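You operate a simulated robot arm through the tools that you are given. There is no shell and no other tool. Be economical: measure what you need, move in short steps, check, and stop when the job is done.

The job below is to be done with a simulated two-armed robot. You get a single attempt, and the scene is never put back.

Task
Fill the orange barge with grain to the yellow line; shut its hatch.
Fine: push it under the silo, swing the orange chute over the open hold, hold the green FEED lever down; spill none; swing the chute back; the grey barge stays. Where these are worked on the way, their far stop is far enough and under half their travel is too little: orange chute.

The check looks at the end state, three seconds after you hand in, the way a careful person would. Anything else that was tipped, shoved, dropped, spilled or broken makes it a failure.

Robot
Two 7-joint arms with fingered hands on one trunk, on a base that drives. Base frame: it is fixed to the floor where the robot stands at the start and does not move with it; the origin is under the middle of the robot, x ahead of it, y to its left, z up; the surface under the hand at the start is at about z = 0.76. Units: m, degrees, N and s.
The left shoulder is at the start at [0.08, 0.241, 1.492], the right one opposite. With the tool pointing down near the work surface each hand reaches from about 0.1 to 0.94 m from the robot's upright axis, wherever it stands, measured 20 degrees to its own side. Places, roughly: green feed lever [0.3, 0.1, 0.8]; grey hatch cover [0.5, 0, 0.8]; orange chute [0.7, -0.1, 0.9]; silo [0.7, 0, 0.9]. Payload 4.9 kg a hand.
The TCP of each hand is the grasp point between the finger pads, 0.032 m short of the fingertips. In the tool frame z runs along the fingers and y along their closing line. The gripper opens to 0.2 m. The gripper's body begins 0.089 m behind the TCP. The gripper is a hand of 4 fingers: y runs from the thumb to the fingers, the wrist lies at [0, 0, -0.267] in the tool frame, and closing takes about 1.5 s.
Orientation is told as [roll, pitch, yaw] about the base's x, y, z axes, in that order, counted from this pose: with the fingers straight down and closing along the base's y, the tool's x points along the base's -x, its y along +y and its z along -z.

Tools
- The arms move only by the tool send_rows. It takes "left_increments", "right_increments" or both (then of equal length, played together; a hand with none holds still); each is a list of rows, each an object (a shift or turn left out is 0, a gripper value left out holds the last) with "turn": the turn, a rotation vector about the tool's x, y, z in units of 8 degrees (1.0 is 8 degrees), a list of three; "xyz": the shift along the tool's x, y, z in units of 50 mm (1.0 is 50 mm), a list of three; "gripper": the finger opening in m, from 0 to 0.2. In form: [{"turn": [wx, wy, wz], "xyz": [dx, dy, dz], "gripper": gripper}, ...]. A call has 1 to 10 rows; each row shifts and turns the commanded pose from where the row before left it, along the tool's axes as they then stand. A call with a number of a shift or a turn outside -1 to 1 is refused whole. A row lasts 0.2 s, in which the tool goes at most 0.05 m and 8.6 degrees; a call with a longer step from one row to the next is refused whole, and so is a gripper value outside its range. A pose out of reach is approached as far as the arm can. The call stops where the force on the tool passes 40 N (or 10 N more than at its start, if that is more) or the arm is blocked; 0.2 s more then pass. The fingers move at their own pace (about 0.072 m/s each) and stop on an object; they squeeze with about 33 N. The grip force told is the motor's: it shows also when the fingers shut on nothing. Time passes only in rows, and 0.2 s behind the last, so rows that do not move let the fingers close. The reply holds the time, the measured pose of the TCP, the force on the tool along the base axes, the opening and the grip force, in the units named above and with some noise, with the torque about the TCP (base axes, N m) and any sound that the robot's microphone picked up.
- Cameras (640 x 400 px; columns grow to the right, rows downward): "scene" is now at [0.0849, 0.0308, 1.628]; the picture's right is [0.48, -0.88, -0.00], its down [-0.79, -0.43, -0.44] and it looks along [0.38, 0.21, -0.90] (base axes); focal length 214 px, centre (320, 200). "left" rides on the left gripper at [-0.069, -0.069, -0.116] in its tool frame; the picture's right is [0.71, -0.71, 0.00], its down [0.54, 0.54, -0.64] and it looks along [0.45, 0.45, 0.77] (tool axes); focal length 226 px, centre (320, 200). "right" rides on the right gripper at [0.069, -0.069, -0.116] in its tool frame; the picture's right is [0.71, 0.71, 0.00], its down [-0.54, 0.54, -0.64] and it looks along [-0.45, 0.45, 0.77] (tool axes); focal length 226 px, centre (320, 200). There is no depth. A picture from a camera that has moved, and an enlarged one, comes with that camera's place and axes in the base frame and with its lens.
- capture(camera): a new picture of that camera. It takes no simulated time.
- lift_body(by): slides the trunk up (or, below 0, down) by that many m; the arms and the scene camera ride with it, the base frame stays. It gives what a move gives, with no picture.
- drive_base(legs): drives the robot by 1 to 6 legs, each [ahead, left, turn to the left] in m, m and degrees, along the robot's own axes; the way and the turn of a leg run together, so that a leg with both is an arc; at most 1.5 m and 180 degrees a leg. The arms and the cameras ride along, it lands a little off, and it stops where it bumps. It gives what a move gives.
- hand_shape(shape, hand): the hand has 4 fingers and takes this shape, open, in about a second: jaw (thumb against the fingers, like two jaws); tri (thumb and two fingers); tip (a fingertip pinch); poke (one finger out to press); point (the index stretched); flat (the hand flat); cup (the hand cupped); fist (a fist). The gripper value then closes the fingers along that shape, each until it touches; the sizes above hold for jaw. It gives what a move gives, with no picture.
- turn_head(pan, tilt): turns the head with the scene camera to pan (to the left, within 86 degrees either way) and tilt (down, from -29 to 69), counted from straight ahead of the robot. It gives what a move gives.
- zoom(camera, box): a new picture of the part [left, top, right, bottom] of that camera's present view, enlarged. It takes no simulated time.
- finish_job(): hands the job in; it is judged then, once.

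Work in short steps. Places have to be worked out from the pictures, the camera data and where the tool is seen: move nearer, look again, correct. Check each grasp and each placing, and mend what went wrong. You have 120 turns and 108 pictures in all, those below and enlarged ones among them. Open the grippers and draw the arms clear of the work before you hand the job in, unless the task says otherwise; then end with one line.

The tools are called after "Request:" as a command line: name --argument value ..., lists and objects as JSON in quotes. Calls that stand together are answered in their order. send_rows: Moves the arms, as the interface text tells. Its arguments: {"type":"object","properties":{"left_increments":{"type":"array"},"right_increments":{"type":"array"}},"required":[]} The other tools are called the same way: lift_body (by) slides the trunk up or down; hand_shape (shape, hand) gives the hand a shape; drive_base (legs) drives the base; turn_head (pan, tilt) turns the head that bears the scene camera; capture (camera) takes a picture; zoom (camera, box) takes an enlarged picture of a part of a camera's view; finish_job () hands the job in.

At the start:

```text
clock: 0.0
left_position: [0.7855, 0.2133, 1.1994]
left_tcp_rot: [0.0, 0.0, 0.0]
left_contact_force: [0.7, 0.2, -0.4]
left_wrist_torque: [0.0, -0.01, 0.02]
left_finger_gap: 0.1999
left_grip_force: 0.1
left_shape: jaw
right_position: [0.5846, -0.3402, 1.1621]
right_tcp_rot: [0.0, -0.1, 0.1]
right_contact_force: [-0.2, -1.0, 0.0]
right_wrist_torque: [0.01, -0.04, -0.05]
right_finger_gap: 0.1998
right_grip_force: 0.2
right_shape: jaw
trunk travel left (down, up): [-0.4, 0.44]
robot x, y, heading: [-0.0006, -0.0002, 0.1]
head pan, tilt: [28.8, 63.9]
```

scene: 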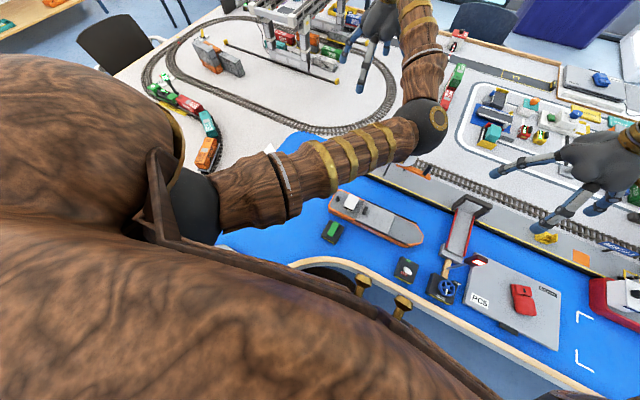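
right: 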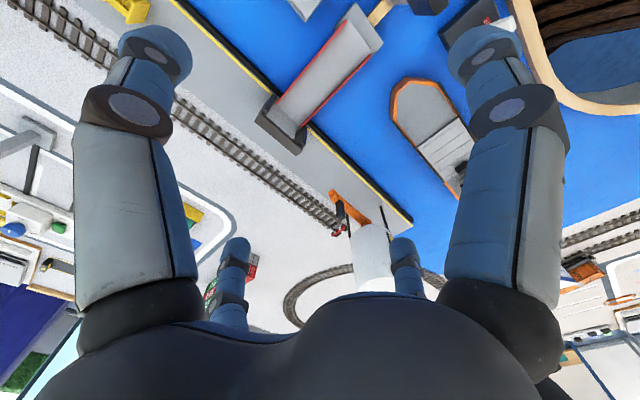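
left: 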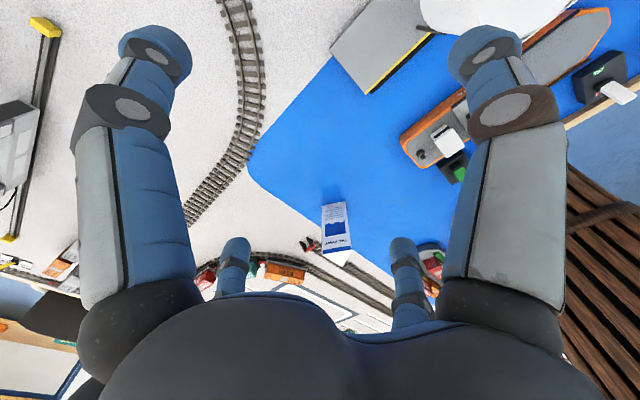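

The left arm blocks the scene view. I turn the head straight ahead and zoom into the water area.

Request:
turn_head --pan 0 --tilt 58

Request:
capture --camera "scene"

```text
clock: 0.9
left_position: [0.7841, 0.2128, 1.1986]
left_tcp_rot: [0.0, 0.0, 0.1]
left_contact_force: [-0.5, 0.2, -0.1]
left_wrist_torque: [0.01, 0.02, 0.03]
left_finger_gap: 0.1999
left_grip_force: 0.0
left_shape: jaw
right_position: [0.5857, -0.3408, 1.162]
right_tcp_rot: [0.0, 0.1, 0.0]
right_contact_force: [0.1, -0.7, -0.4]
right_wrist_torque: [0.05, -0.02, 0.04]
right_finger_gap: 0.2
right_grip_force: 0.1
right_shape: jaw
trunk travel left (down, up): [-0.4, 0.44]
robot x, y, heading: [0.0027, -0.0026, -0.0]
head pan, tilt: [0.0, 58.0]
```

```text
104 pictures are left
camera scene: at [0.0995, 0.001, 1.6347], right [0.0, -1.0, 0.0], down [-0.85, 0.0, -0.53], along [0.53, 0.0, -0.85], focal length 214 px, centre (320, 200)
```

scene: 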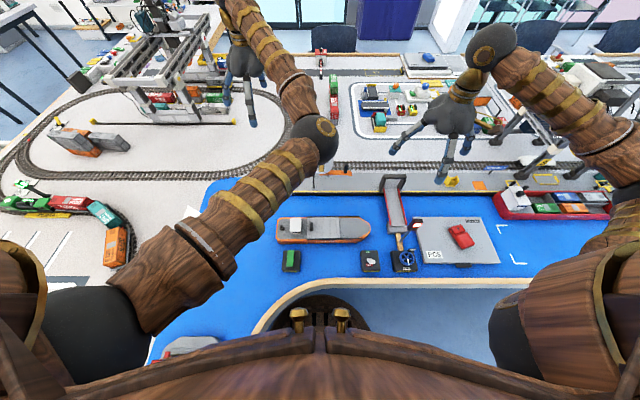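

I zoom on the dock, silo and lever area.

Request:
zoom --camera "scene" --box '[250, 140, 430, 290]'

Request:
zoom --camera "scene" --box '[370, 150, 630, 290]'

Request:
zoom --camera "right" --box '[230, 0, 560, 260]'

Request:
zoom --camera "left" --box '[300, 0, 640, 280]'

```text
2.67 times, centred on (340, 215) of scene
camera zoom: at [0.0995, 0.001, 1.6347], right [0.0, -1.0, 0.0], down [-0.85, 0.0, -0.53], along [0.53, 0.0, -0.85], focal length 572 px, centre (267, 160)
```

zoom: 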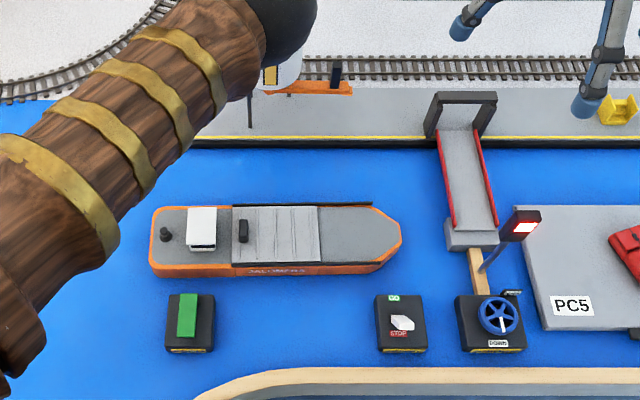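

```text
2.46 times, centred on (500, 220) of scene
camera zoom: at [0.0995, 0.001, 1.6347], right [0.0, -1.0, 0.0], down [-0.85, 0.0, -0.53], along [0.53, 0.0, -0.85], focal length 528 px, centre (-123, 151)
```

zoom: 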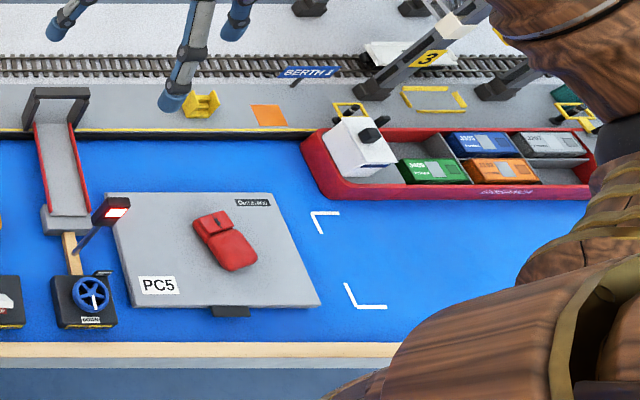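

```text
1.54 times, centred on (395, 130) of right
camera zoom: at [0.5154, -0.4097, 1.2791], right [-0.71, 0.71, 0.0], down [0.54, 0.54, 0.64], along [0.45, 0.45, -0.77], focal length 348 px, centre (205, 308)
```

zoom: 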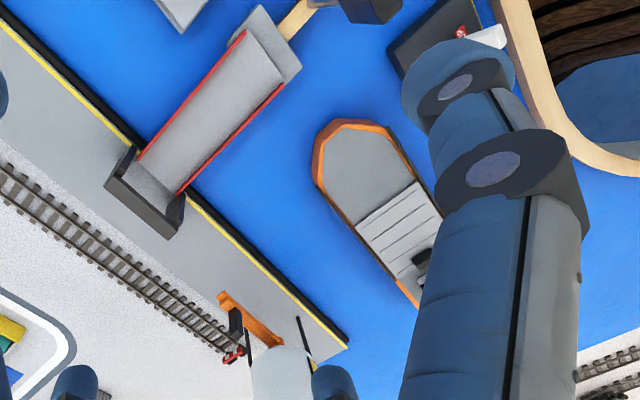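

```text
1.43 times, centred on (470, 140) of left
camera zoom: at [0.8532, 0.1441, 1.3139], right [-0.71, -0.71, 0.0], down [-0.54, 0.54, 0.64], along [-0.45, 0.45, -0.77], focal length 323 px, centre (106, 286)
```

zoom: 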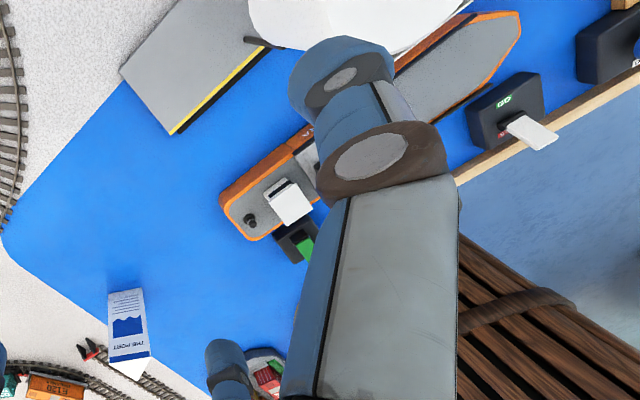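

The left arm hides the silo. I move the left hand out to the left and lift it a bit to clear the view.

Request:
send_rows --left_increments '[{"xyz": [0, 0.9, 0]}, {"xyz": [0, 0.9, 0]}, {"xyz": [0, 0.9, 0]}, {"xyz": [0, 0.9, 0]}, {"xyz": [0, 0.9, 0]}, {"xyz": [0, 0.9, 0]}, {"xyz": [0, 0.9, 0]}, {"xyz": [0.9, 0, 0]}, {"xyz": [0.9, 0, 0]}, {"xyz": [0.9, 0, 0]}]'

Request:
capture --camera "scene"

```text
clock: 3.1
left_position: [0.648, 0.5306, 1.2018]
left_tcp_rot: [-0.1, 0.0, -0.1]
left_contact_force: [0.6, 0.3, 0.4]
left_wrist_torque: [-0.06, -0.04, 0.02]
left_finger_gap: 0.1998
left_grip_force: 0.1
left_shape: jaw
right_position: [0.5841, -0.3398, 1.1642]
right_tcp_rot: [-0.1, -0.2, 0.0]
right_contact_force: [0.0, 0.2, 0.0]
right_wrist_torque: [-0.04, -0.04, 0.03]
right_finger_gap: 0.2001
right_grip_force: 0.0
right_shape: jaw
trunk travel left (down, up): [-0.4, 0.44]
robot x, y, heading: [0.0006, -0.0018, 0.0]
head pan, tilt: [0.0, 58.0]
```

```text
99 pictures are left
camera scene: at [0.0986, 0.0025, 1.6348], right [0.0, -1.0, 0.0], down [-0.85, 0.0, -0.53], along [0.53, 0.0, -0.85], focal length 214 px, centre (320, 200)
```

scene: 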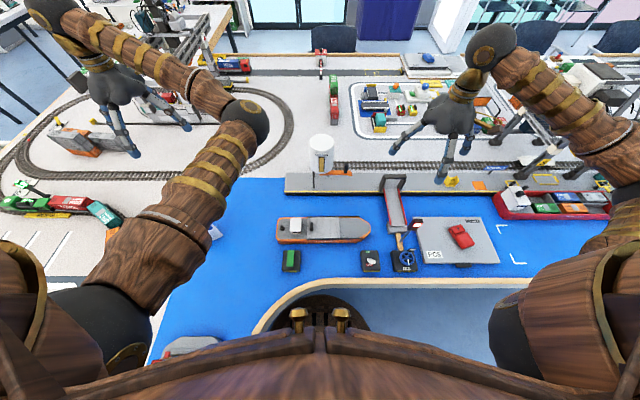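

Silo now visible. I zoom in on silo and barge.

Request:
zoom --camera "scene" --box '[260, 120, 420, 220]'

Request:
zoom --camera "scene" --box '[260, 200, 420, 290]'

Request:
capture --camera "left"

```text
4.00 times, centred on (340, 170) of scene
camera zoom: at [0.0986, 0.0025, 1.6348], right [0.0, -1.0, 0.0], down [-0.85, 0.0, -0.53], along [0.53, 0.0, -0.85], focal length 858 px, centre (240, 320)
```

zoom: 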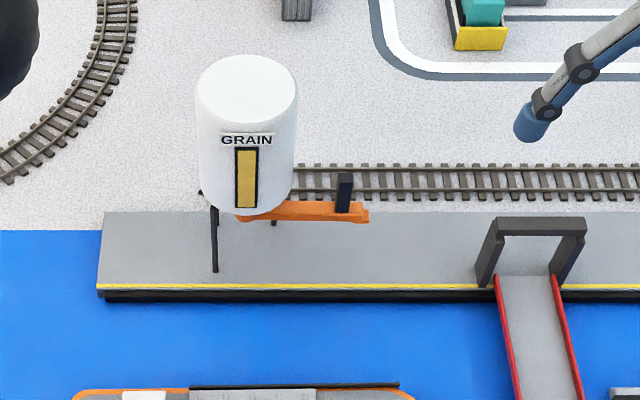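

```text
4.00 times, centred on (340, 245) of scene
camera zoom: at [0.0986, 0.0025, 1.6348], right [0.0, -1.0, 0.0], down [-0.85, 0.0, -0.53], along [0.53, 0.0, -0.85], focal length 858 px, centre (240, 20)
```

zoom: 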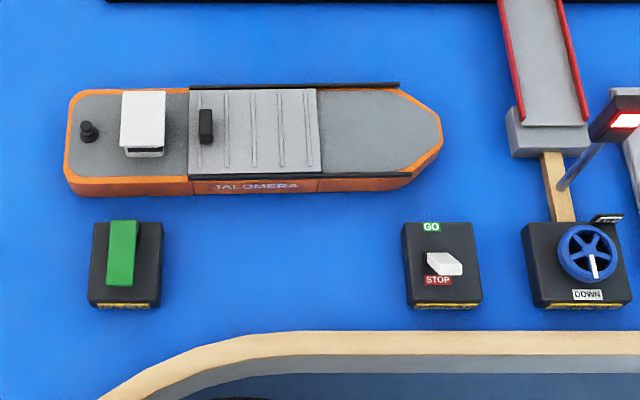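

```text
96 pictures are left
camera left: at [0.7175, 0.4621, 1.316], right [-0.71, -0.71, 0.0], down [-0.54, 0.54, 0.64], along [-0.45, 0.45, -0.77], focal length 226 px, centre (320, 200)
```

left: 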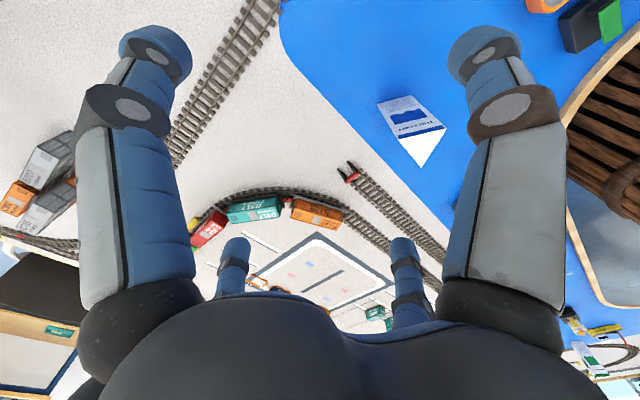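

Estimates: barge centre ≈[0.48,-0.01], cover handle ≈[0.48,0.04], FEED lever ≈[0.34,0.11], chute handle ≈[0.74,-0.116,0.875], pivot ≈[0.74,0]. I move the right hand over the near side of the barge and look closer.

Request:
send_rows --right_increments '[{"xyz": [0.76, 0.9, 0]}, {"xyz": [0.76, 0.9, 0]}, {"xyz": [0.76, 0.9, 0]}, {"xyz": [0.76, 0.9, 0]}, {"xyz": [0.74, 0.9, 0]}, {"xyz": [0, 0.9, 0]}, {"xyz": [0, 0.8, 0]}]'

Request:
capture --camera "right"

Request:
capture --camera "scene"

```text
refused: row 1 steps farther than a row can; nothing moved
```

```text
95 pictures are left
camera right: at [0.5149, -0.4083, 1.2798], right [-0.71, 0.71, 0.0], down [0.54, 0.54, 0.64], along [0.46, 0.45, -0.77], focal length 226 px, centre (320, 200)
```

right: 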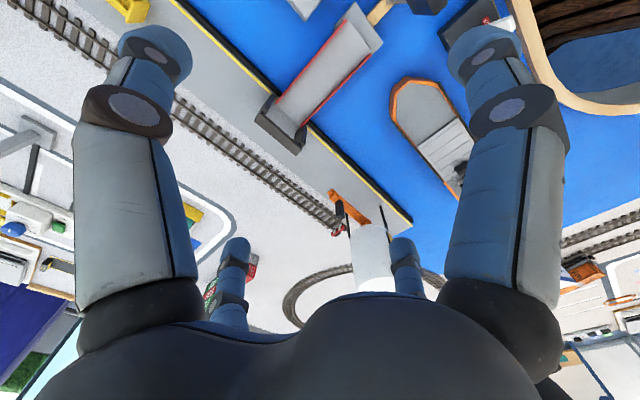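

```text
94 pictures are left
camera scene: at [0.0986, 0.0025, 1.6348], right [0.0, -1.0, 0.0], down [-0.85, 0.0, -0.53], along [0.53, 0.0, -0.85], focal length 214 px, centre (320, 200)
```

scene: 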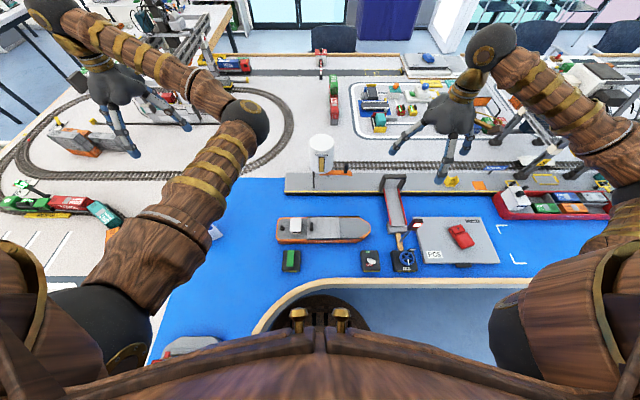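

The combined step was too long; I resend with shorter steps.

Request:
send_rows --right_increments '[{"xyz": [0.38, 0.8, 0]}, {"xyz": [0.38, 0.8, 0]}, {"xyz": [0.38, 0.8, 0]}, {"xyz": [0.38, 0.8, 0]}, {"xyz": [0.38, 0.6, 0]}, {"xyz": [0.38, 0.6, 0]}, {"xyz": [0.38, 0.6, 0]}, {"xyz": [0.38, 0.6, 0]}, {"xyz": [0.38, 0.4, 0]}, {"xyz": [0.38, 0.2, 0]}]'

Request:
capture --camera "right"

Request:
capture --camera "scene"

```text
clock: 5.3
left_position: [0.6495, 0.529, 1.202]
left_tcp_rot: [0.0, 0.0, 0.1]
left_contact_force: [0.1, -0.7, 0.4]
left_wrist_torque: [-0.02, 0.0, 0.01]
left_finger_gap: 0.1998
left_grip_force: 0.0
left_shape: jaw
right_position: [0.396, -0.0272, 1.162]
right_tcp_rot: [-0.1, 0.0, 0.0]
right_contact_force: [0.3, 0.4, -0.2]
right_wrist_torque: [-0.03, 0.01, -0.02]
right_finger_gap: 0.1998
right_grip_force: 0.1
right_shape: jaw
trunk travel left (down, up): [-0.4, 0.44]
robot x, y, heading: [0.0012, -0.0007, 0.2]
head pan, tilt: [0.0, 58.0]
```

```text
93 pictures are left
camera right: at [0.3266, -0.0977, 1.278], right [-0.71, 0.71, 0.0], down [0.54, 0.54, 0.64], along [0.46, 0.45, -0.77], focal length 226 px, centre (320, 200)
```

right: 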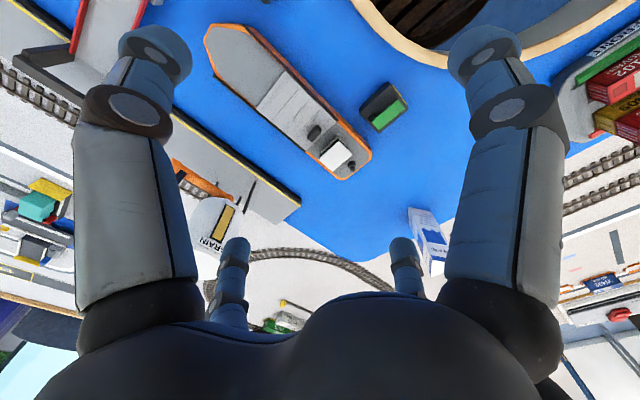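

```text
92 pictures are left
camera scene: at [0.0991, 0.0017, 1.6348], right [0.0, -1.0, 0.0], down [-0.85, 0.0, -0.53], along [0.53, 0.0, -0.85], focal length 214 px, centre (320, 200)
```

scene: 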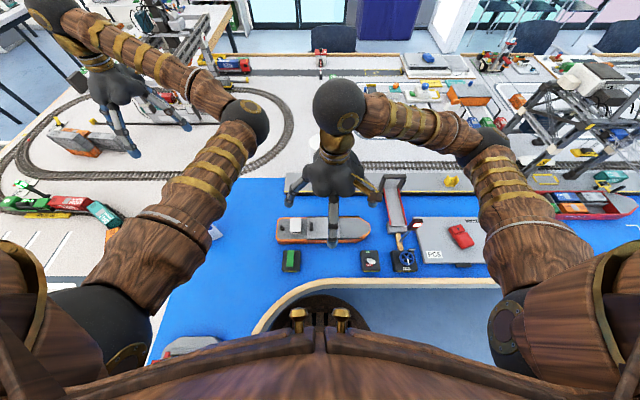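

I check how the digits are arranged.

Request:
zoom --camera "scene" --box '[250, 70, 430, 250]'

Request:
zoom --camera "right" --box '[180, 0, 460, 200]'

```text
2.22 times, centred on (340, 160) of scene
camera zoom: at [0.0991, 0.0017, 1.6348], right [0.0, -1.0, 0.0], down [-0.85, 0.0, -0.53], along [0.53, 0.0, -0.85], focal length 477 px, centre (276, 289)
```

zoom: 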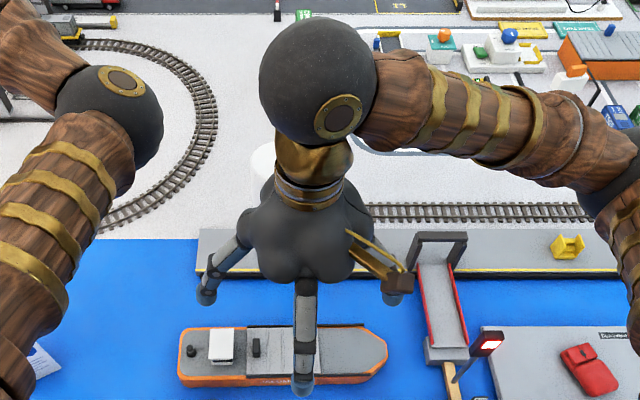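

```text
2.00 times, centred on (320, 100) of right
camera zoom: at [0.3266, -0.0977, 1.278], right [-0.71, 0.71, 0.0], down [0.54, 0.54, 0.64], along [0.46, 0.45, -0.77], focal length 452 px, centre (320, 400)
```

zoom: 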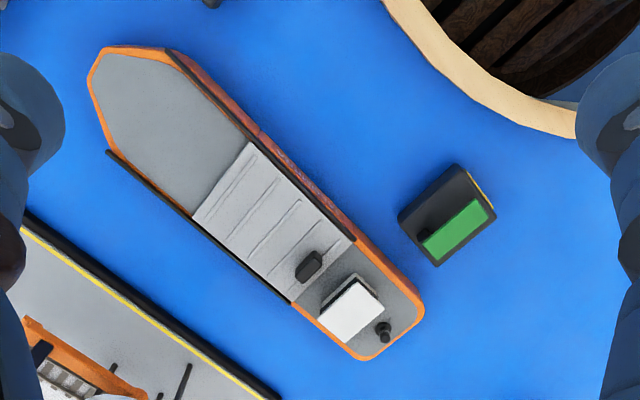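

The digits spread in a cross; too bulky. I try the poke shape on both hands and look at it.

Request:
hand_shape --hand "right" --shape "poke"

Request:
hand_shape --hand "left" --shape "fist"

Request:
zoom --camera "scene" --box '[50, 40, 450, 290]'

Request:
capture --camera "right"

Request:
capture --camera "left"

```text
clock: 6.2
left_position: [0.65, 0.5285, 1.2011]
left_tcp_rot: [0.0, -0.1, 0.0]
left_contact_force: [0.4, 0.9, -0.7]
left_wrist_torque: [0.02, -0.01, 0.02]
left_finger_gap: 0.1997
left_grip_force: 0.0
left_shape: jaw
right_position: [0.3974, -0.0293, 1.1614]
right_tcp_rot: [0.0, 0.0, 0.0]
right_contact_force: [0.0, -1.1, 0.1]
right_wrist_torque: [-0.01, -0.01, 0.02]
right_finger_gap: 0.0002
right_grip_force: 0.1
right_shape: poke
trunk travel left (down, up): [-0.4, 0.44]
robot x, y, heading: [-0.0006, 0.0006, 0.1]
head pan, tilt: [0.0, 58.0]
```

```text
clock: 7.1
left_position: [0.6492, 0.5294, 1.2016]
left_tcp_rot: [0.0, 0.0, 0.0]
left_contact_force: [-0.2, 0.2, 0.5]
left_wrist_torque: [0.01, 0.01, 0.0]
left_finger_gap: 0.0
left_grip_force: 0.1
left_shape: fist
right_position: [0.3969, -0.0296, 1.1622]
right_tcp_rot: [0.0, 0.0, 0.1]
right_contact_force: [-0.3, 0.1, 0.7]
right_wrist_torque: [-0.01, 0.03, 0.02]
right_finger_gap: 0.0
right_grip_force: 0.0
right_shape: poke
trunk travel left (down, up): [-0.4, 0.44]
robot x, y, heading: [0.0002, -0.0025, -0.2]
head pan, tilt: [0.0, 58.0]
```

```text
1.60 times, centred on (250, 165) of scene
camera zoom: at [0.0995, 0.0011, 1.6347], right [0.0, -1.0, 0.0], down [-0.85, 0.0, -0.53], along [0.53, 0.0, -0.85], focal length 343 px, centre (432, 256)
```

zoom: 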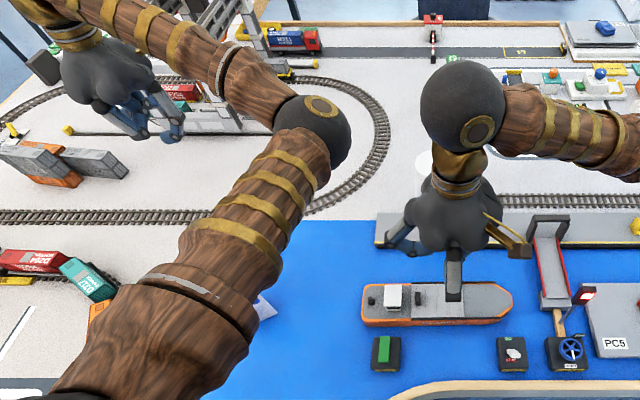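

```text
88 pictures are left
camera right: at [0.3273, -0.0984, 1.2779], right [-0.71, 0.71, 0.0], down [0.54, 0.54, 0.64], along [0.45, 0.45, -0.77], focal length 226 px, centre (320, 200)
```

right: 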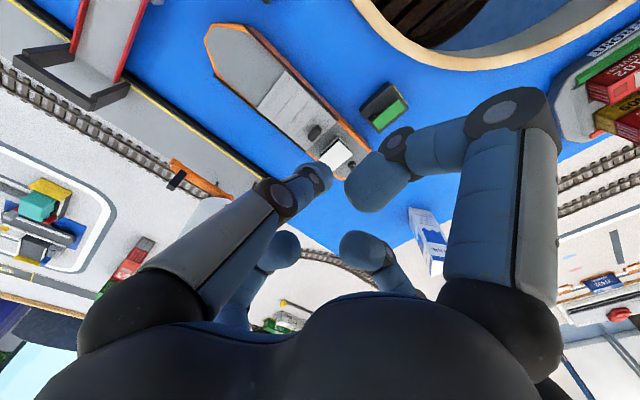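

```text
87 pictures are left
camera left: at [0.7189, 0.4608, 1.316], right [-0.71, -0.71, 0.0], down [-0.54, 0.54, 0.64], along [-0.45, 0.45, -0.77], focal length 226 px, centre (320, 200)
```

left: 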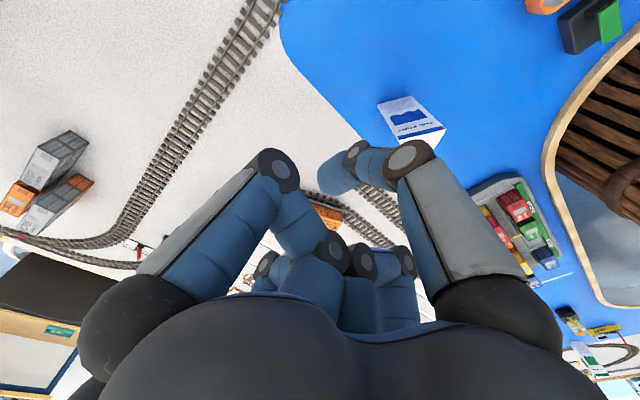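

Poke leaves a curled digit beside the axis. I try a closed jaw, which should make a compact cone.

Request:
hand_shape --hand "right" --shape "jaw"

Request:
hand_shape --hand "left" --shape "point"

Request:
send_rows --right_increments '[{"gripper": 0}, {"gripper": 0}, {"gripper": 0}, {"gripper": 0}, {"gripper": 0}, {"gripper": 0}, {"gripper": 0}, {"gripper": 0}]'

Request:
capture --camera "right"

Request:
capture --camera "left"

Request:
zoom --camera "scene" --box '[50, 40, 450, 290]'

```text
clock: 8.0
left_position: [0.6503, 0.5284, 1.2002]
left_tcp_rot: [0.0, 0.1, 0.0]
left_contact_force: [-0.3, 0.6, 0.6]
left_wrist_torque: [0.03, 0.01, -0.01]
left_finger_gap: 0.0
left_grip_force: 0.1
left_shape: fist
right_position: [0.3968, -0.0288, 1.1627]
right_tcp_rot: [0.0, -0.1, -0.1]
right_contact_force: [-0.3, 0.6, -0.7]
right_wrist_torque: [0.0, -0.02, 0.04]
right_finger_gap: 0.2
right_grip_force: 0.0
right_shape: jaw
trunk travel left (down, up): [-0.4, 0.44]
robot x, y, heading: [-0.0017, -0.0023, -0.2]
head pan, tilt: [0.0, 58.0]
```

```text
clock: 8.9
left_position: [0.6493, 0.5299, 1.2009]
left_tcp_rot: [0.0, 0.0, 0.0]
left_contact_force: [-0.2, 0.2, 0.7]
left_wrist_torque: [-0.02, 0.01, -0.01]
left_finger_gap: 0.1955
left_grip_force: 0.1
left_shape: point
right_position: [0.3973, -0.0299, 1.1622]
right_tcp_rot: [0.0, -0.1, 0.0]
right_contact_force: [0.4, 0.1, 0.6]
right_wrist_torque: [-0.03, -0.03, 0.02]
right_finger_gap: 0.1999
right_grip_force: 0.1
right_shape: jaw
trunk travel left (down, up): [-0.4, 0.44]
robot x, y, heading: [0.0029, -0.0024, -0.2]
head pan, tilt: [0.0, 58.0]
```

```text
clock: 10.7
left_position: [0.6498, 0.5284, 1.2008]
left_tcp_rot: [-0.1, 0.1, 0.1]
left_contact_force: [0.2, -0.5, 0.7]
left_wrist_torque: [-0.06, 0.03, -0.02]
left_finger_gap: 0.1954
left_grip_force: 0.1
left_shape: point
right_position: [0.3971, -0.0297, 1.1618]
right_tcp_rot: [0.0, 0.0, 0.0]
right_contact_force: [-0.7, -0.3, -0.4]
right_wrist_torque: [-0.02, -0.01, -0.02]
right_finger_gap: 0.0003
right_grip_force: 26.7
right_shape: jaw
trunk travel left (down, up): [-0.4, 0.44]
robot x, y, heading: [-0.0004, -0.002, -0.0]
head pan, tilt: [0.0, 58.0]
```

```text
86 pictures are left
camera right: at [0.3272, -0.0983, 1.2779], right [-0.71, 0.71, 0.0], down [0.54, 0.54, 0.64], along [0.45, 0.45, -0.77], focal length 226 px, centre (320, 200)
```

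right: 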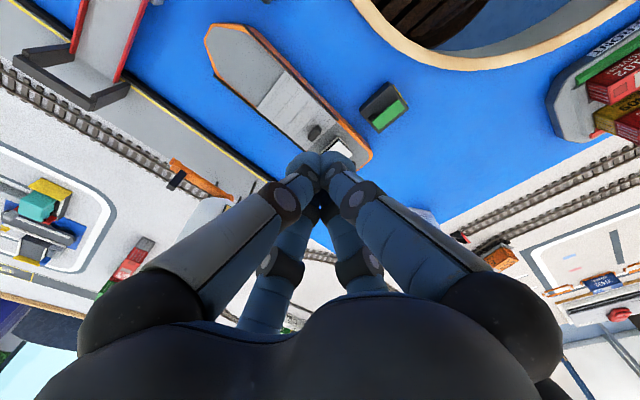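

```text
85 pictures are left
camera left: at [0.719, 0.4608, 1.316], right [-0.71, -0.71, 0.0], down [-0.54, 0.54, 0.64], along [-0.45, 0.45, -0.77], focal length 226 px, centre (320, 200)
```

left: 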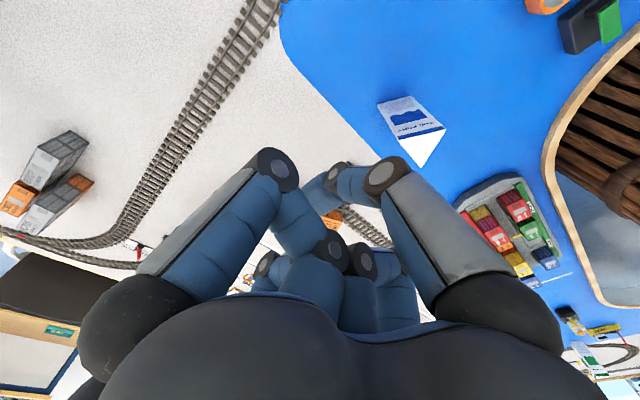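

```text
1.60 times, centred on (250, 165) of scene
camera zoom: at [0.0995, 0.0011, 1.6347], right [0.0, -1.0, 0.0], down [-0.85, 0.0, -0.53], along [0.53, 0.0, -0.85], focal length 343 px, centre (432, 256)
```

zoom: 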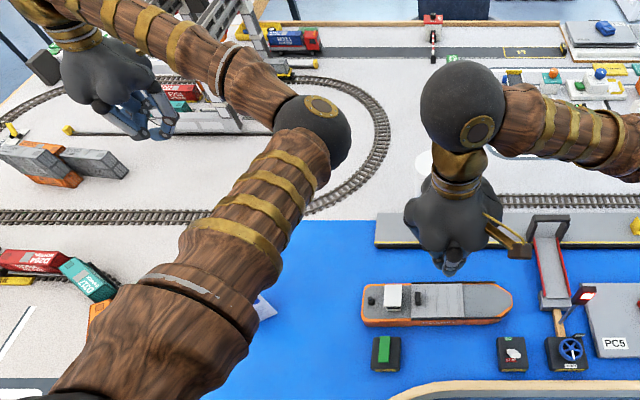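

The closed jaw is a neat cone. I lower it in front of the barge's near side midway between lever and STOP block, also closing the left hand.

Request:
hand_shape --hand "left" --shape "jaw"

Request:
send_rows --right_increments '[{"xyz": [0.4, 0.4, 0]}, {"xyz": [0, 0, 0.9]}, {"xyz": [0, 0, 0.9]}, {"xyz": [0, 0, 0.9]}, {"xyz": [0, 0, 0.9]}, {"xyz": [0, 0, 0.9]}, {"xyz": [0, 0, 0.9]}, {"xyz": [0, 0, 0.5]}]' --left_increments '[{"gripper": 0}, {"gripper": 0}, {"gripper": 0}, {"gripper": 0}, {"gripper": 0}, {"gripper": 0}, {"gripper": 0}, {"gripper": 0}]'

Request:
zoom --camera "scene" --box '[230, 130, 430, 290]'

Request:
capture --camera "right"

```text
clock: 11.6
left_position: [0.6494, 0.5298, 1.2022]
left_tcp_rot: [-0.1, -0.1, 0.0]
left_contact_force: [0.1, 0.3, 0.1]
left_wrist_torque: [-0.02, -0.03, -0.02]
left_finger_gap: 0.1999
left_grip_force: 0.0
left_shape: jaw
right_position: [0.3966, -0.0292, 1.1617]
right_tcp_rot: [0.0, 0.0, 0.0]
right_contact_force: [-0.4, 0.3, 0.2]
right_wrist_torque: [-0.02, 0.0, -0.03]
right_finger_gap: 0.0002
right_grip_force: 32.9
right_shape: jaw
trunk travel left (down, up): [-0.4, 0.44]
robot x, y, heading: [0.0039, -0.0024, 0.0]
head pan, tilt: [0.0, 58.0]
```

```text
clock: 13.4
left_position: [0.651, 0.5282, 1.2012]
left_tcp_rot: [0.0, 0.0, 0.0]
left_contact_force: [0.1, -0.1, 0.3]
left_wrist_torque: [0.04, 0.0, -0.01]
left_finger_gap: 0.0003
left_grip_force: 26.9
left_shape: jaw
right_position: [0.3758, -0.0107, 0.8657]
right_tcp_rot: [-0.1, 0.0, 0.0]
right_contact_force: [0.4, 0.0, -0.9]
right_wrist_torque: [0.0, 0.0, 0.03]
right_finger_gap: 0.0003
right_grip_force: 33.0
right_shape: jaw
trunk travel left (down, up): [-0.4, 0.44]
robot x, y, heading: [0.0019, 0.0037, 0.2]
head pan, tilt: [0.0, 58.0]
```

```text
2.50 times, centred on (330, 210) of scene
camera zoom: at [0.0996, 0.0008, 1.6348], right [0.0, -1.0, 0.0], down [-0.85, 0.0, -0.53], along [0.53, 0.0, -0.85], focal length 536 px, centre (295, 175)
```

zoom: 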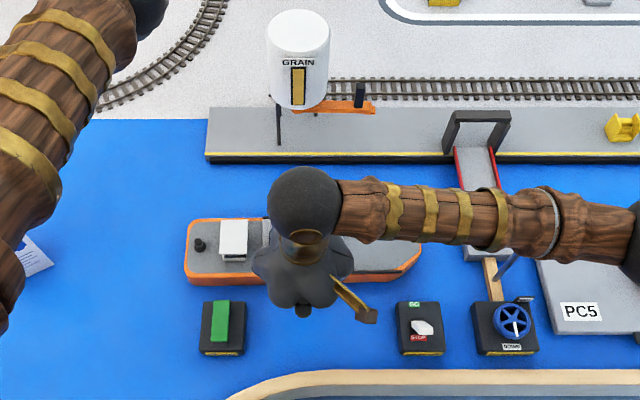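

```text
82 pictures are left
camera right: at [0.3064, -0.0799, 0.9814], right [-0.71, 0.71, 0.0], down [0.54, 0.54, 0.64], along [0.45, 0.45, -0.77], focal length 226 px, centre (320, 200)
```

right: 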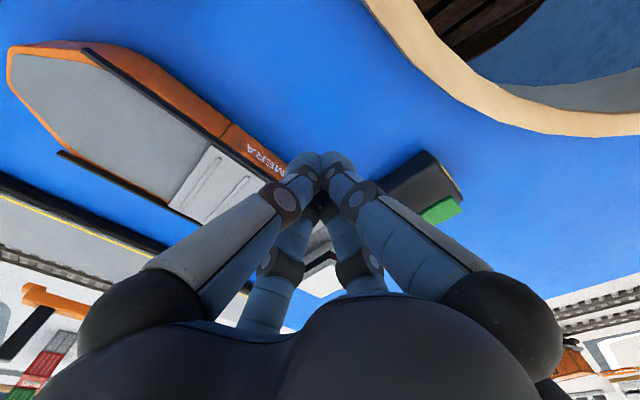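

Hull side is at x≈0.42, deck ≈0.80. I descend the last 5 cm and push forward gently by about 7 cm.

Request:
send_rows --right_increments '[{"xyz": [0, 0, 0.6]}, {"xyz": [0, 0, 0.5]}, {"xyz": [-0.3, 0, 0]}, {"xyz": [-0.3, 0, 0]}, {"xyz": [-0.3, 0, 0]}, {"xyz": [-0.3, 0, 0]}, {"xyz": [-0.2, 0, 0]}]'

Request:
zoom --camera "scene" --box '[230, 130, 430, 290]'

```text
clock: 15.0
left_position: [0.65, 0.5296, 1.2007]
left_tcp_rot: [0.1, 0.0, -0.1]
left_contact_force: [0.1, 1.0, 0.6]
left_wrist_torque: [-0.04, 0.02, 0.0]
left_finger_gap: 0.0
left_grip_force: 33.4
left_shape: jaw
right_position: [0.4466, -0.0101, 0.8115]
right_tcp_rot: [-0.1, 0.1, 0.0]
right_contact_force: [-3.4, -0.2, 1.3]
right_wrist_torque: [-0.01, -0.04, 0.03]
right_finger_gap: 0.0
right_grip_force: 32.6
right_shape: jaw
trunk travel left (down, up): [-0.4, 0.44]
robot x, y, heading: [0.0028, -0.002, -0.0]
head pan, tilt: [0.0, 58.0]
```

```text
2.50 times, centred on (330, 210) of scene
camera zoom: at [0.0994, 0.0012, 1.6347], right [0.0, -1.0, 0.0], down [-0.85, 0.0, -0.53], along [0.53, 0.0, -0.85], focal length 536 px, centre (295, 175)
```

zoom: 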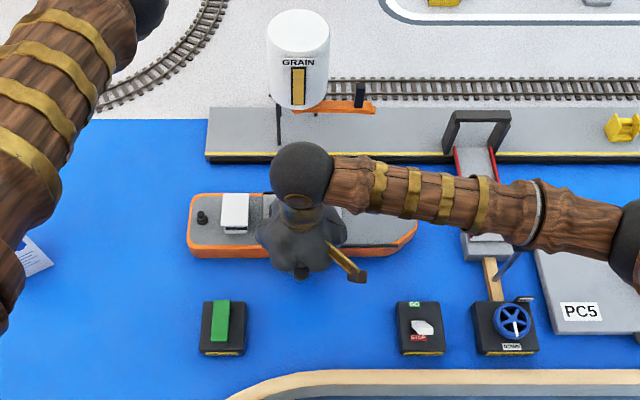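

The barge slides straight with about 3 N. I push another 5 cm.

Request:
send_rows --right_increments '[{"xyz": [-0.3, 0, 0]}, {"xyz": [-0.3, 0, 0]}, {"xyz": [-0.3, 0, 0]}, {"xyz": [-0.1, 0, 0]}]'

Request:
zoom --camera "scene" --box '[230, 130, 430, 290]'

```text
clock: 16.0
left_position: [0.6497, 0.5291, 1.2021]
left_tcp_rot: [0.0, -0.1, 0.0]
left_contact_force: [-0.1, 0.1, -0.7]
left_wrist_torque: [0.01, -0.01, -0.04]
left_finger_gap: 0.0001
left_grip_force: 33.2
left_shape: jaw
right_position: [0.4966, -0.0088, 0.8119]
right_tcp_rot: [-0.2, 0.1, 0.0]
right_contact_force: [-3.9, 0.6, 1.6]
right_wrist_torque: [0.01, 0.03, 0.03]
right_finger_gap: 0.0002
right_grip_force: 33.0
right_shape: jaw
trunk travel left (down, up): [-0.4, 0.44]
robot x, y, heading: [-0.0001, -0.002, -0.2]
head pan, tilt: [0.0, 58.0]
```

```text
2.50 times, centred on (330, 210) of scene
camera zoom: at [0.099, 0.0012, 1.6347], right [0.0, -1.0, 0.0], down [-0.85, 0.0, -0.53], along [0.53, 0.0, -0.85], focal length 536 px, centre (295, 175)
```

zoom: 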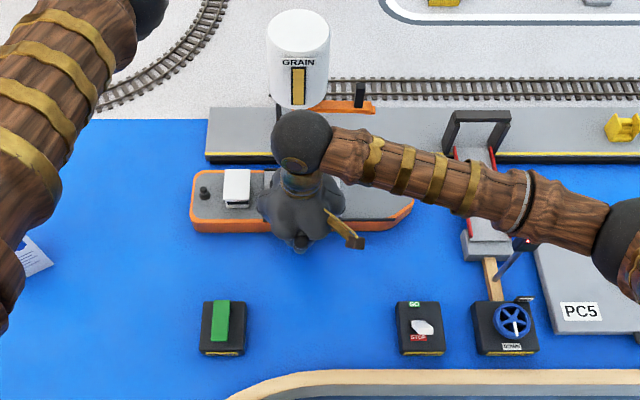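

Barge centre now x≈0.58, about right. I lift off backwards and look at the hatch handle from close.

Request:
send_rows --right_increments '[{"xyz": [0.5, 0, 0]}, {"xyz": [0.4, 0, -0.4]}, {"xyz": [0, 0, -0.9]}, {"xyz": [0, 0, -0.9]}, {"xyz": [0, -0.9, 0]}, {"xyz": [0, -0.9, 0]}, {"xyz": [0, -0.9, 0]}]'

Request:
capture --camera "right"

Request:
zoom --camera "scene" --box '[260, 150, 420, 250]'

```text
clock: 17.6
left_position: [0.6481, 0.5291, 1.202]
left_tcp_rot: [0.0, 0.0, 0.0]
left_contact_force: [-0.2, 0.1, 0.4]
left_wrist_torque: [0.03, -0.02, 0.01]
left_finger_gap: 0.0
left_grip_force: 33.0
left_shape: jaw
right_position: [0.4492, -0.1453, 0.9247]
right_tcp_rot: [0.0, 0.0, 0.1]
right_contact_force: [-0.6, 0.4, 0.1]
right_wrist_torque: [0.01, 0.03, 0.02]
right_finger_gap: 0.0002
right_grip_force: 32.9
right_shape: jaw
trunk travel left (down, up): [-0.4, 0.44]
robot x, y, heading: [0.0018, -0.0003, 0.0]
head pan, tilt: [0.0, 58.0]
```

```text
79 pictures are left
camera right: at [0.3793, -0.2139, 1.0398], right [-0.71, 0.71, 0.0], down [0.54, 0.54, 0.64], along [0.45, 0.46, -0.77], focal length 226 px, centre (320, 200)
```

right: 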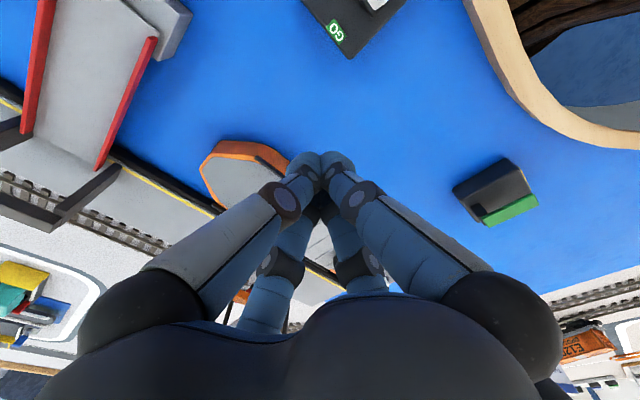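

```text
4.00 times, centred on (340, 200) of scene
camera zoom: at [0.0986, -0.0001, 1.6348], right [0.0, -1.0, 0.0], down [-0.85, 0.0, -0.53], along [0.53, 0.0, -0.85], focal length 858 px, centre (240, 200)
```

zoom: 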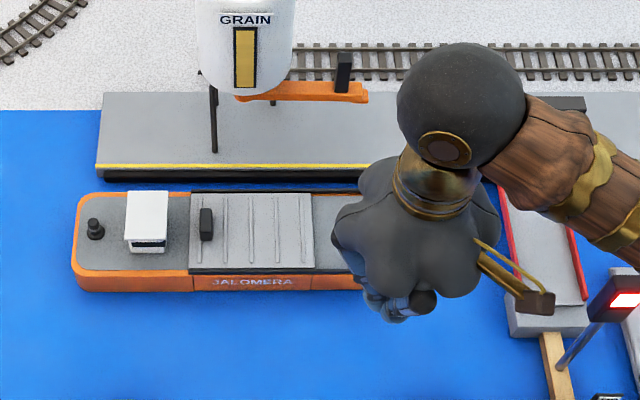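

I switch to a poke finger for the narrow gap (~34 mm) between wheelhouse and handle (handle y≈0.029–0.042, x≈0.575), and tilt the hand back 20° to clear the silo.

Request:
hand_shape --hand "right" --shape "poke"

Request:
send_rows --right_increments '[{"xyz": [0, 0, -0.8], "turn": [0, -0.9, 0]}, {"xyz": [0, 0.7, 0], "turn": [0, -0.8, 0]}, {"xyz": [0, 0.7, 0], "turn": [0, -0.8, 0]}, {"xyz": [-0.5, 0.7, 0.18]}, {"xyz": [-0.5, 0.7, 0.18]}, {"xyz": [-0.5, 0.7, 0.18]}, {"xyz": [-0.5, 0.58, 0.18]}, {"xyz": [-0.3, 0, 0.11]}]'

Request:
capture --camera "right"

Request:
zoom --camera "scene" --box '[260, 110, 420, 250]'

```text
clock: 18.5
left_position: [0.6495, 0.5294, 1.2019]
left_tcp_rot: [0.0, 0.1, 0.0]
left_contact_force: [0.6, -1.4, 0.5]
left_wrist_torque: [0.0, -0.01, 0.04]
left_finger_gap: 0.0
left_grip_force: 32.8
left_shape: jaw
right_position: [0.4497, -0.1435, 0.924]
right_tcp_rot: [0.0, 0.0, 0.0]
right_contact_force: [-0.5, -0.3, -0.6]
right_wrist_torque: [0.01, -0.02, 0.0]
right_finger_gap: 0.0
right_grip_force: 0.0
right_shape: poke
trunk travel left (down, up): [-0.4, 0.44]
robot x, y, heading: [0.0002, -0.0001, 0.3]
head pan, tilt: [0.0, 58.0]
```

```text
clock: 20.3
left_position: [0.6489, 0.5289, 1.2012]
left_tcp_rot: [0.1, 0.0, 0.0]
left_contact_force: [0.9, 0.2, -0.3]
left_wrist_torque: [0.01, -0.02, 0.0]
left_finger_gap: 0.0001
left_grip_force: 32.6
left_shape: jaw
right_position: [0.5733, 0.0579, 0.9629]
right_tcp_rot: [0.1, -20.0, 0.0]
right_contact_force: [-0.2, -0.2, 0.3]
right_wrist_torque: [0.03, 0.04, -0.04]
right_finger_gap: 0.0
right_grip_force: 0.0
right_shape: poke
trunk travel left (down, up): [-0.4, 0.44]
robot x, y, heading: [-0.0, -0.0013, -0.0]
head pan, tilt: [0.0, 58.0]
```

```text
77 pictures are left
camera right: at [0.467, -0.0115, 1.048], right [-0.66, 0.71, -0.24], down [0.29, 0.54, 0.79], along [0.69, 0.45, -0.56], focal length 226 px, centre (320, 200)
```

right: 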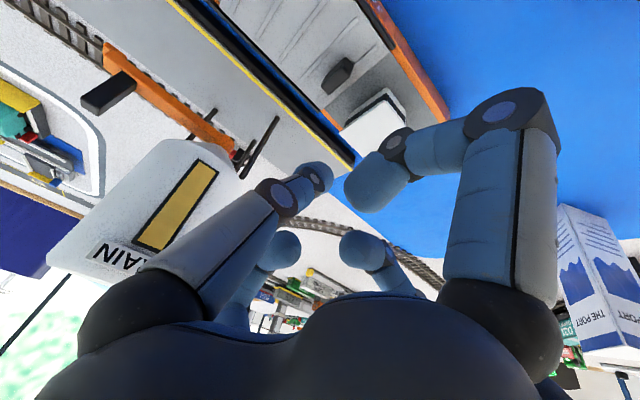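

```text
2.86 times, centred on (340, 180) of scene
camera zoom: at [0.0996, 0.0004, 1.6347], right [0.0, -1.0, 0.0], down [-0.85, 0.0, -0.53], along [0.53, 0.0, -0.85], focal length 613 px, centre (263, 257)
```

zoom: 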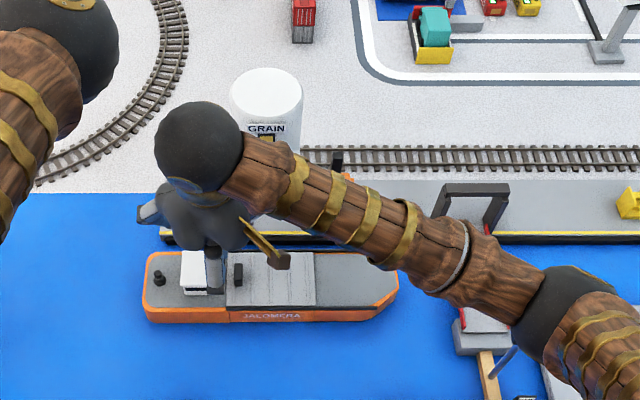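

Handle triangulates to y≈0.032, x≈0.57; the finger is aligned with the gap. I descend most of the way and look.

Request:
send_rows --right_increments '[{"xyz": [0.3, 0.02, 0.56]}, {"xyz": [0.3, 0, 0.56]}, {"xyz": [0.15, 0, 0.4]}]'

Request:
zoom --camera "right" --box '[200, 0, 480, 220]'

Request:
zoom --camera "scene" --box '[280, 150, 380, 230]'

```text
clock: 21.1
left_position: [0.6495, 0.5296, 1.2011]
left_tcp_rot: [0.0, 0.0, 0.0]
left_contact_force: [-0.4, -0.8, 0.4]
left_wrist_torque: [-0.01, 0.0, 0.0]
left_finger_gap: 0.0
left_grip_force: 33.2
left_shape: jaw
right_position: [0.5627, 0.0605, 0.8782]
right_tcp_rot: [0.0, -20.1, 0.0]
right_contact_force: [-0.1, 0.3, 0.0]
right_wrist_torque: [0.01, 0.0, 0.02]
right_finger_gap: 0.0
right_grip_force: 0.0
right_shape: poke
trunk travel left (down, up): [-0.4, 0.44]
robot x, y, heading: [0.0061, 0.0005, -0.0]
head pan, tilt: [0.0, 58.0]
```

```text
1.82 times, centred on (340, 110) of right
camera zoom: at [0.4578, -0.0083, 0.9638], right [-0.66, 0.71, -0.24], down [0.29, 0.54, 0.79], along [0.69, 0.45, -0.56], focal length 411 px, centre (284, 364)
```

zoom: 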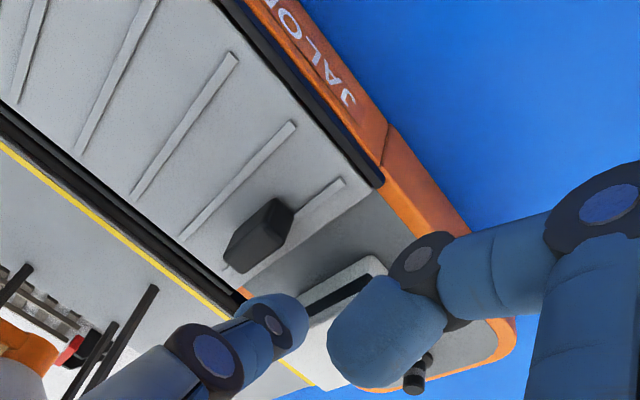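

```text
5.00 times, centred on (330, 190) of scene
camera zoom: at [0.0994, 0.0013, 1.6348], right [0.0, -1.0, 0.0], down [-0.85, 0.0, -0.53], along [0.53, 0.0, -0.85], focal length 1072 px, centre (270, 250)
```

zoom: 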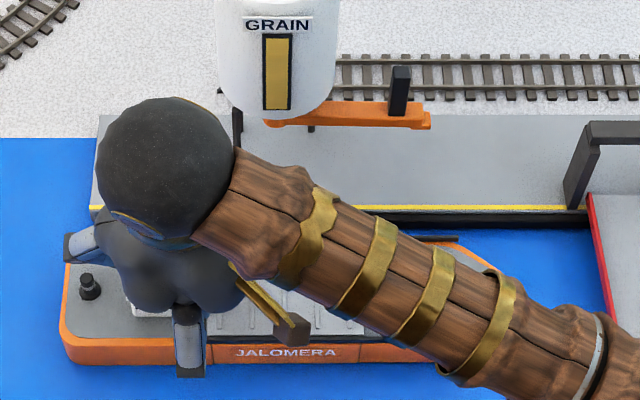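

Alignment looks right (gap visible on both sides). I descend the last ~3 cm slowly.

Request:
send_rows --right_increments '[{"xyz": [0.1, -0.02, 0.28]}, {"xyz": [0.06, 0, 0.2]}]'

Request:
zoom --camera "right" --box '[200, 0, 480, 220]'

```text
clock: 21.7
left_position: [0.6505, 0.5295, 1.2009]
left_tcp_rot: [0.1, 0.0, 0.0]
left_contact_force: [-0.1, -0.5, 0.4]
left_wrist_torque: [0.0, 0.0, -0.02]
left_finger_gap: 0.0001
left_grip_force: 32.6
left_shape: jaw
right_position: [0.5644, 0.0594, 0.8524]
right_tcp_rot: [-0.1, -20.0, -0.1]
right_contact_force: [0.4, 0.3, 0.1]
right_wrist_torque: [0.01, -0.02, 0.02]
right_finger_gap: 0.0001
right_grip_force: 0.0
right_shape: poke
trunk travel left (down, up): [-0.4, 0.44]
robot x, y, heading: [-0.0023, -0.0045, -0.2]
head pan, tilt: [0.0, 58.0]
```

```text
1.82 times, centred on (340, 110) of right
camera zoom: at [0.4583, -0.0099, 0.9385], right [-0.66, 0.71, -0.24], down [0.29, 0.54, 0.79], along [0.69, 0.45, -0.56], focal length 411 px, centre (284, 364)
```

zoom: 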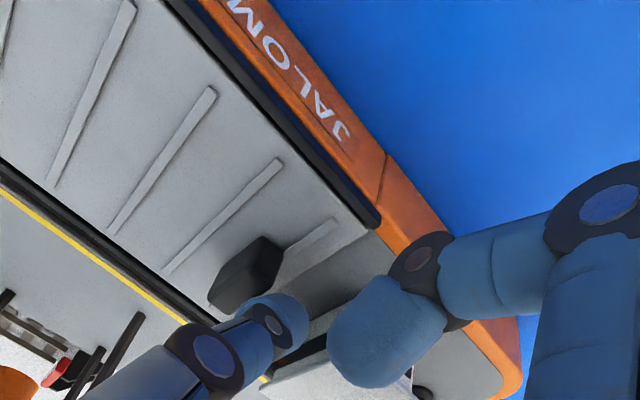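

No contact, the tip is at handle height. I push toward -y by 5 cm and check.

Request:
send_rows --right_increments '[{"xyz": [0, -0.25, 0]}, {"xyz": [0, -0.25, 0]}, {"xyz": [0, -0.25, 0]}, {"xyz": [0, -0.25, 0]}]'

Request:
zoom --camera "right" --box '[200, 0, 480, 220]'

Request:
zoom --camera "scene" --box '[270, 150, 390, 240]'

```text
clock: 22.7
left_position: [0.6499, 0.5288, 1.202]
left_tcp_rot: [0.0, 0.0, 0.0]
left_contact_force: [-0.2, 0.4, 0.4]
left_wrist_torque: [0.02, -0.04, 0.03]
left_finger_gap: 0.0001
left_grip_force: 32.7
left_shape: jaw
right_position: [0.5627, 0.0082, 0.8519]
right_tcp_rot: [0.0, -19.9, -0.1]
right_contact_force: [-0.3, -0.1, -0.7]
right_wrist_torque: [0.01, -0.01, 0.0]
right_finger_gap: 0.0
right_grip_force: 0.1
right_shape: poke
trunk travel left (down, up): [-0.4, 0.44]
robot x, y, heading: [0.0026, 0.0027, 0.2]
head pan, tilt: [0.0, 58.0]
```

```text
1.82 times, centred on (340, 110) of right
camera zoom: at [0.4578, -0.061, 0.9382], right [-0.66, 0.71, -0.24], down [0.29, 0.54, 0.79], along [0.69, 0.45, -0.56], focal length 411 px, centre (284, 364)
```

zoom: 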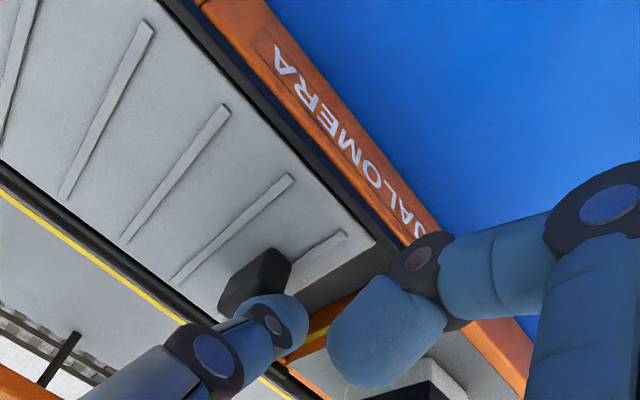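

```text
4.44 times, centred on (330, 195) of scene
camera zoom: at [0.0991, 0.0007, 1.6348], right [0.0, -1.0, 0.0], down [-0.85, 0.0, -0.53], along [0.53, 0.0, -0.85], focal length 953 px, centre (276, 222)
```

zoom: 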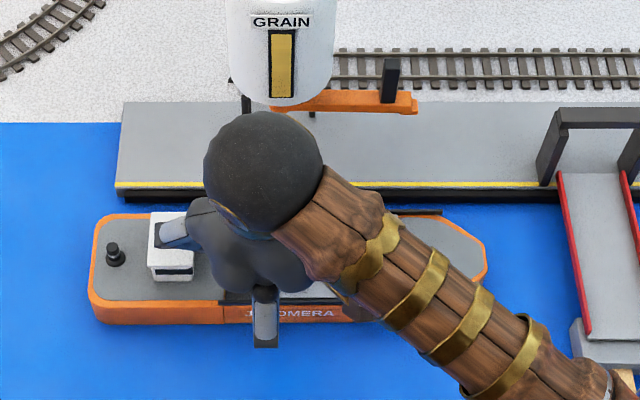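

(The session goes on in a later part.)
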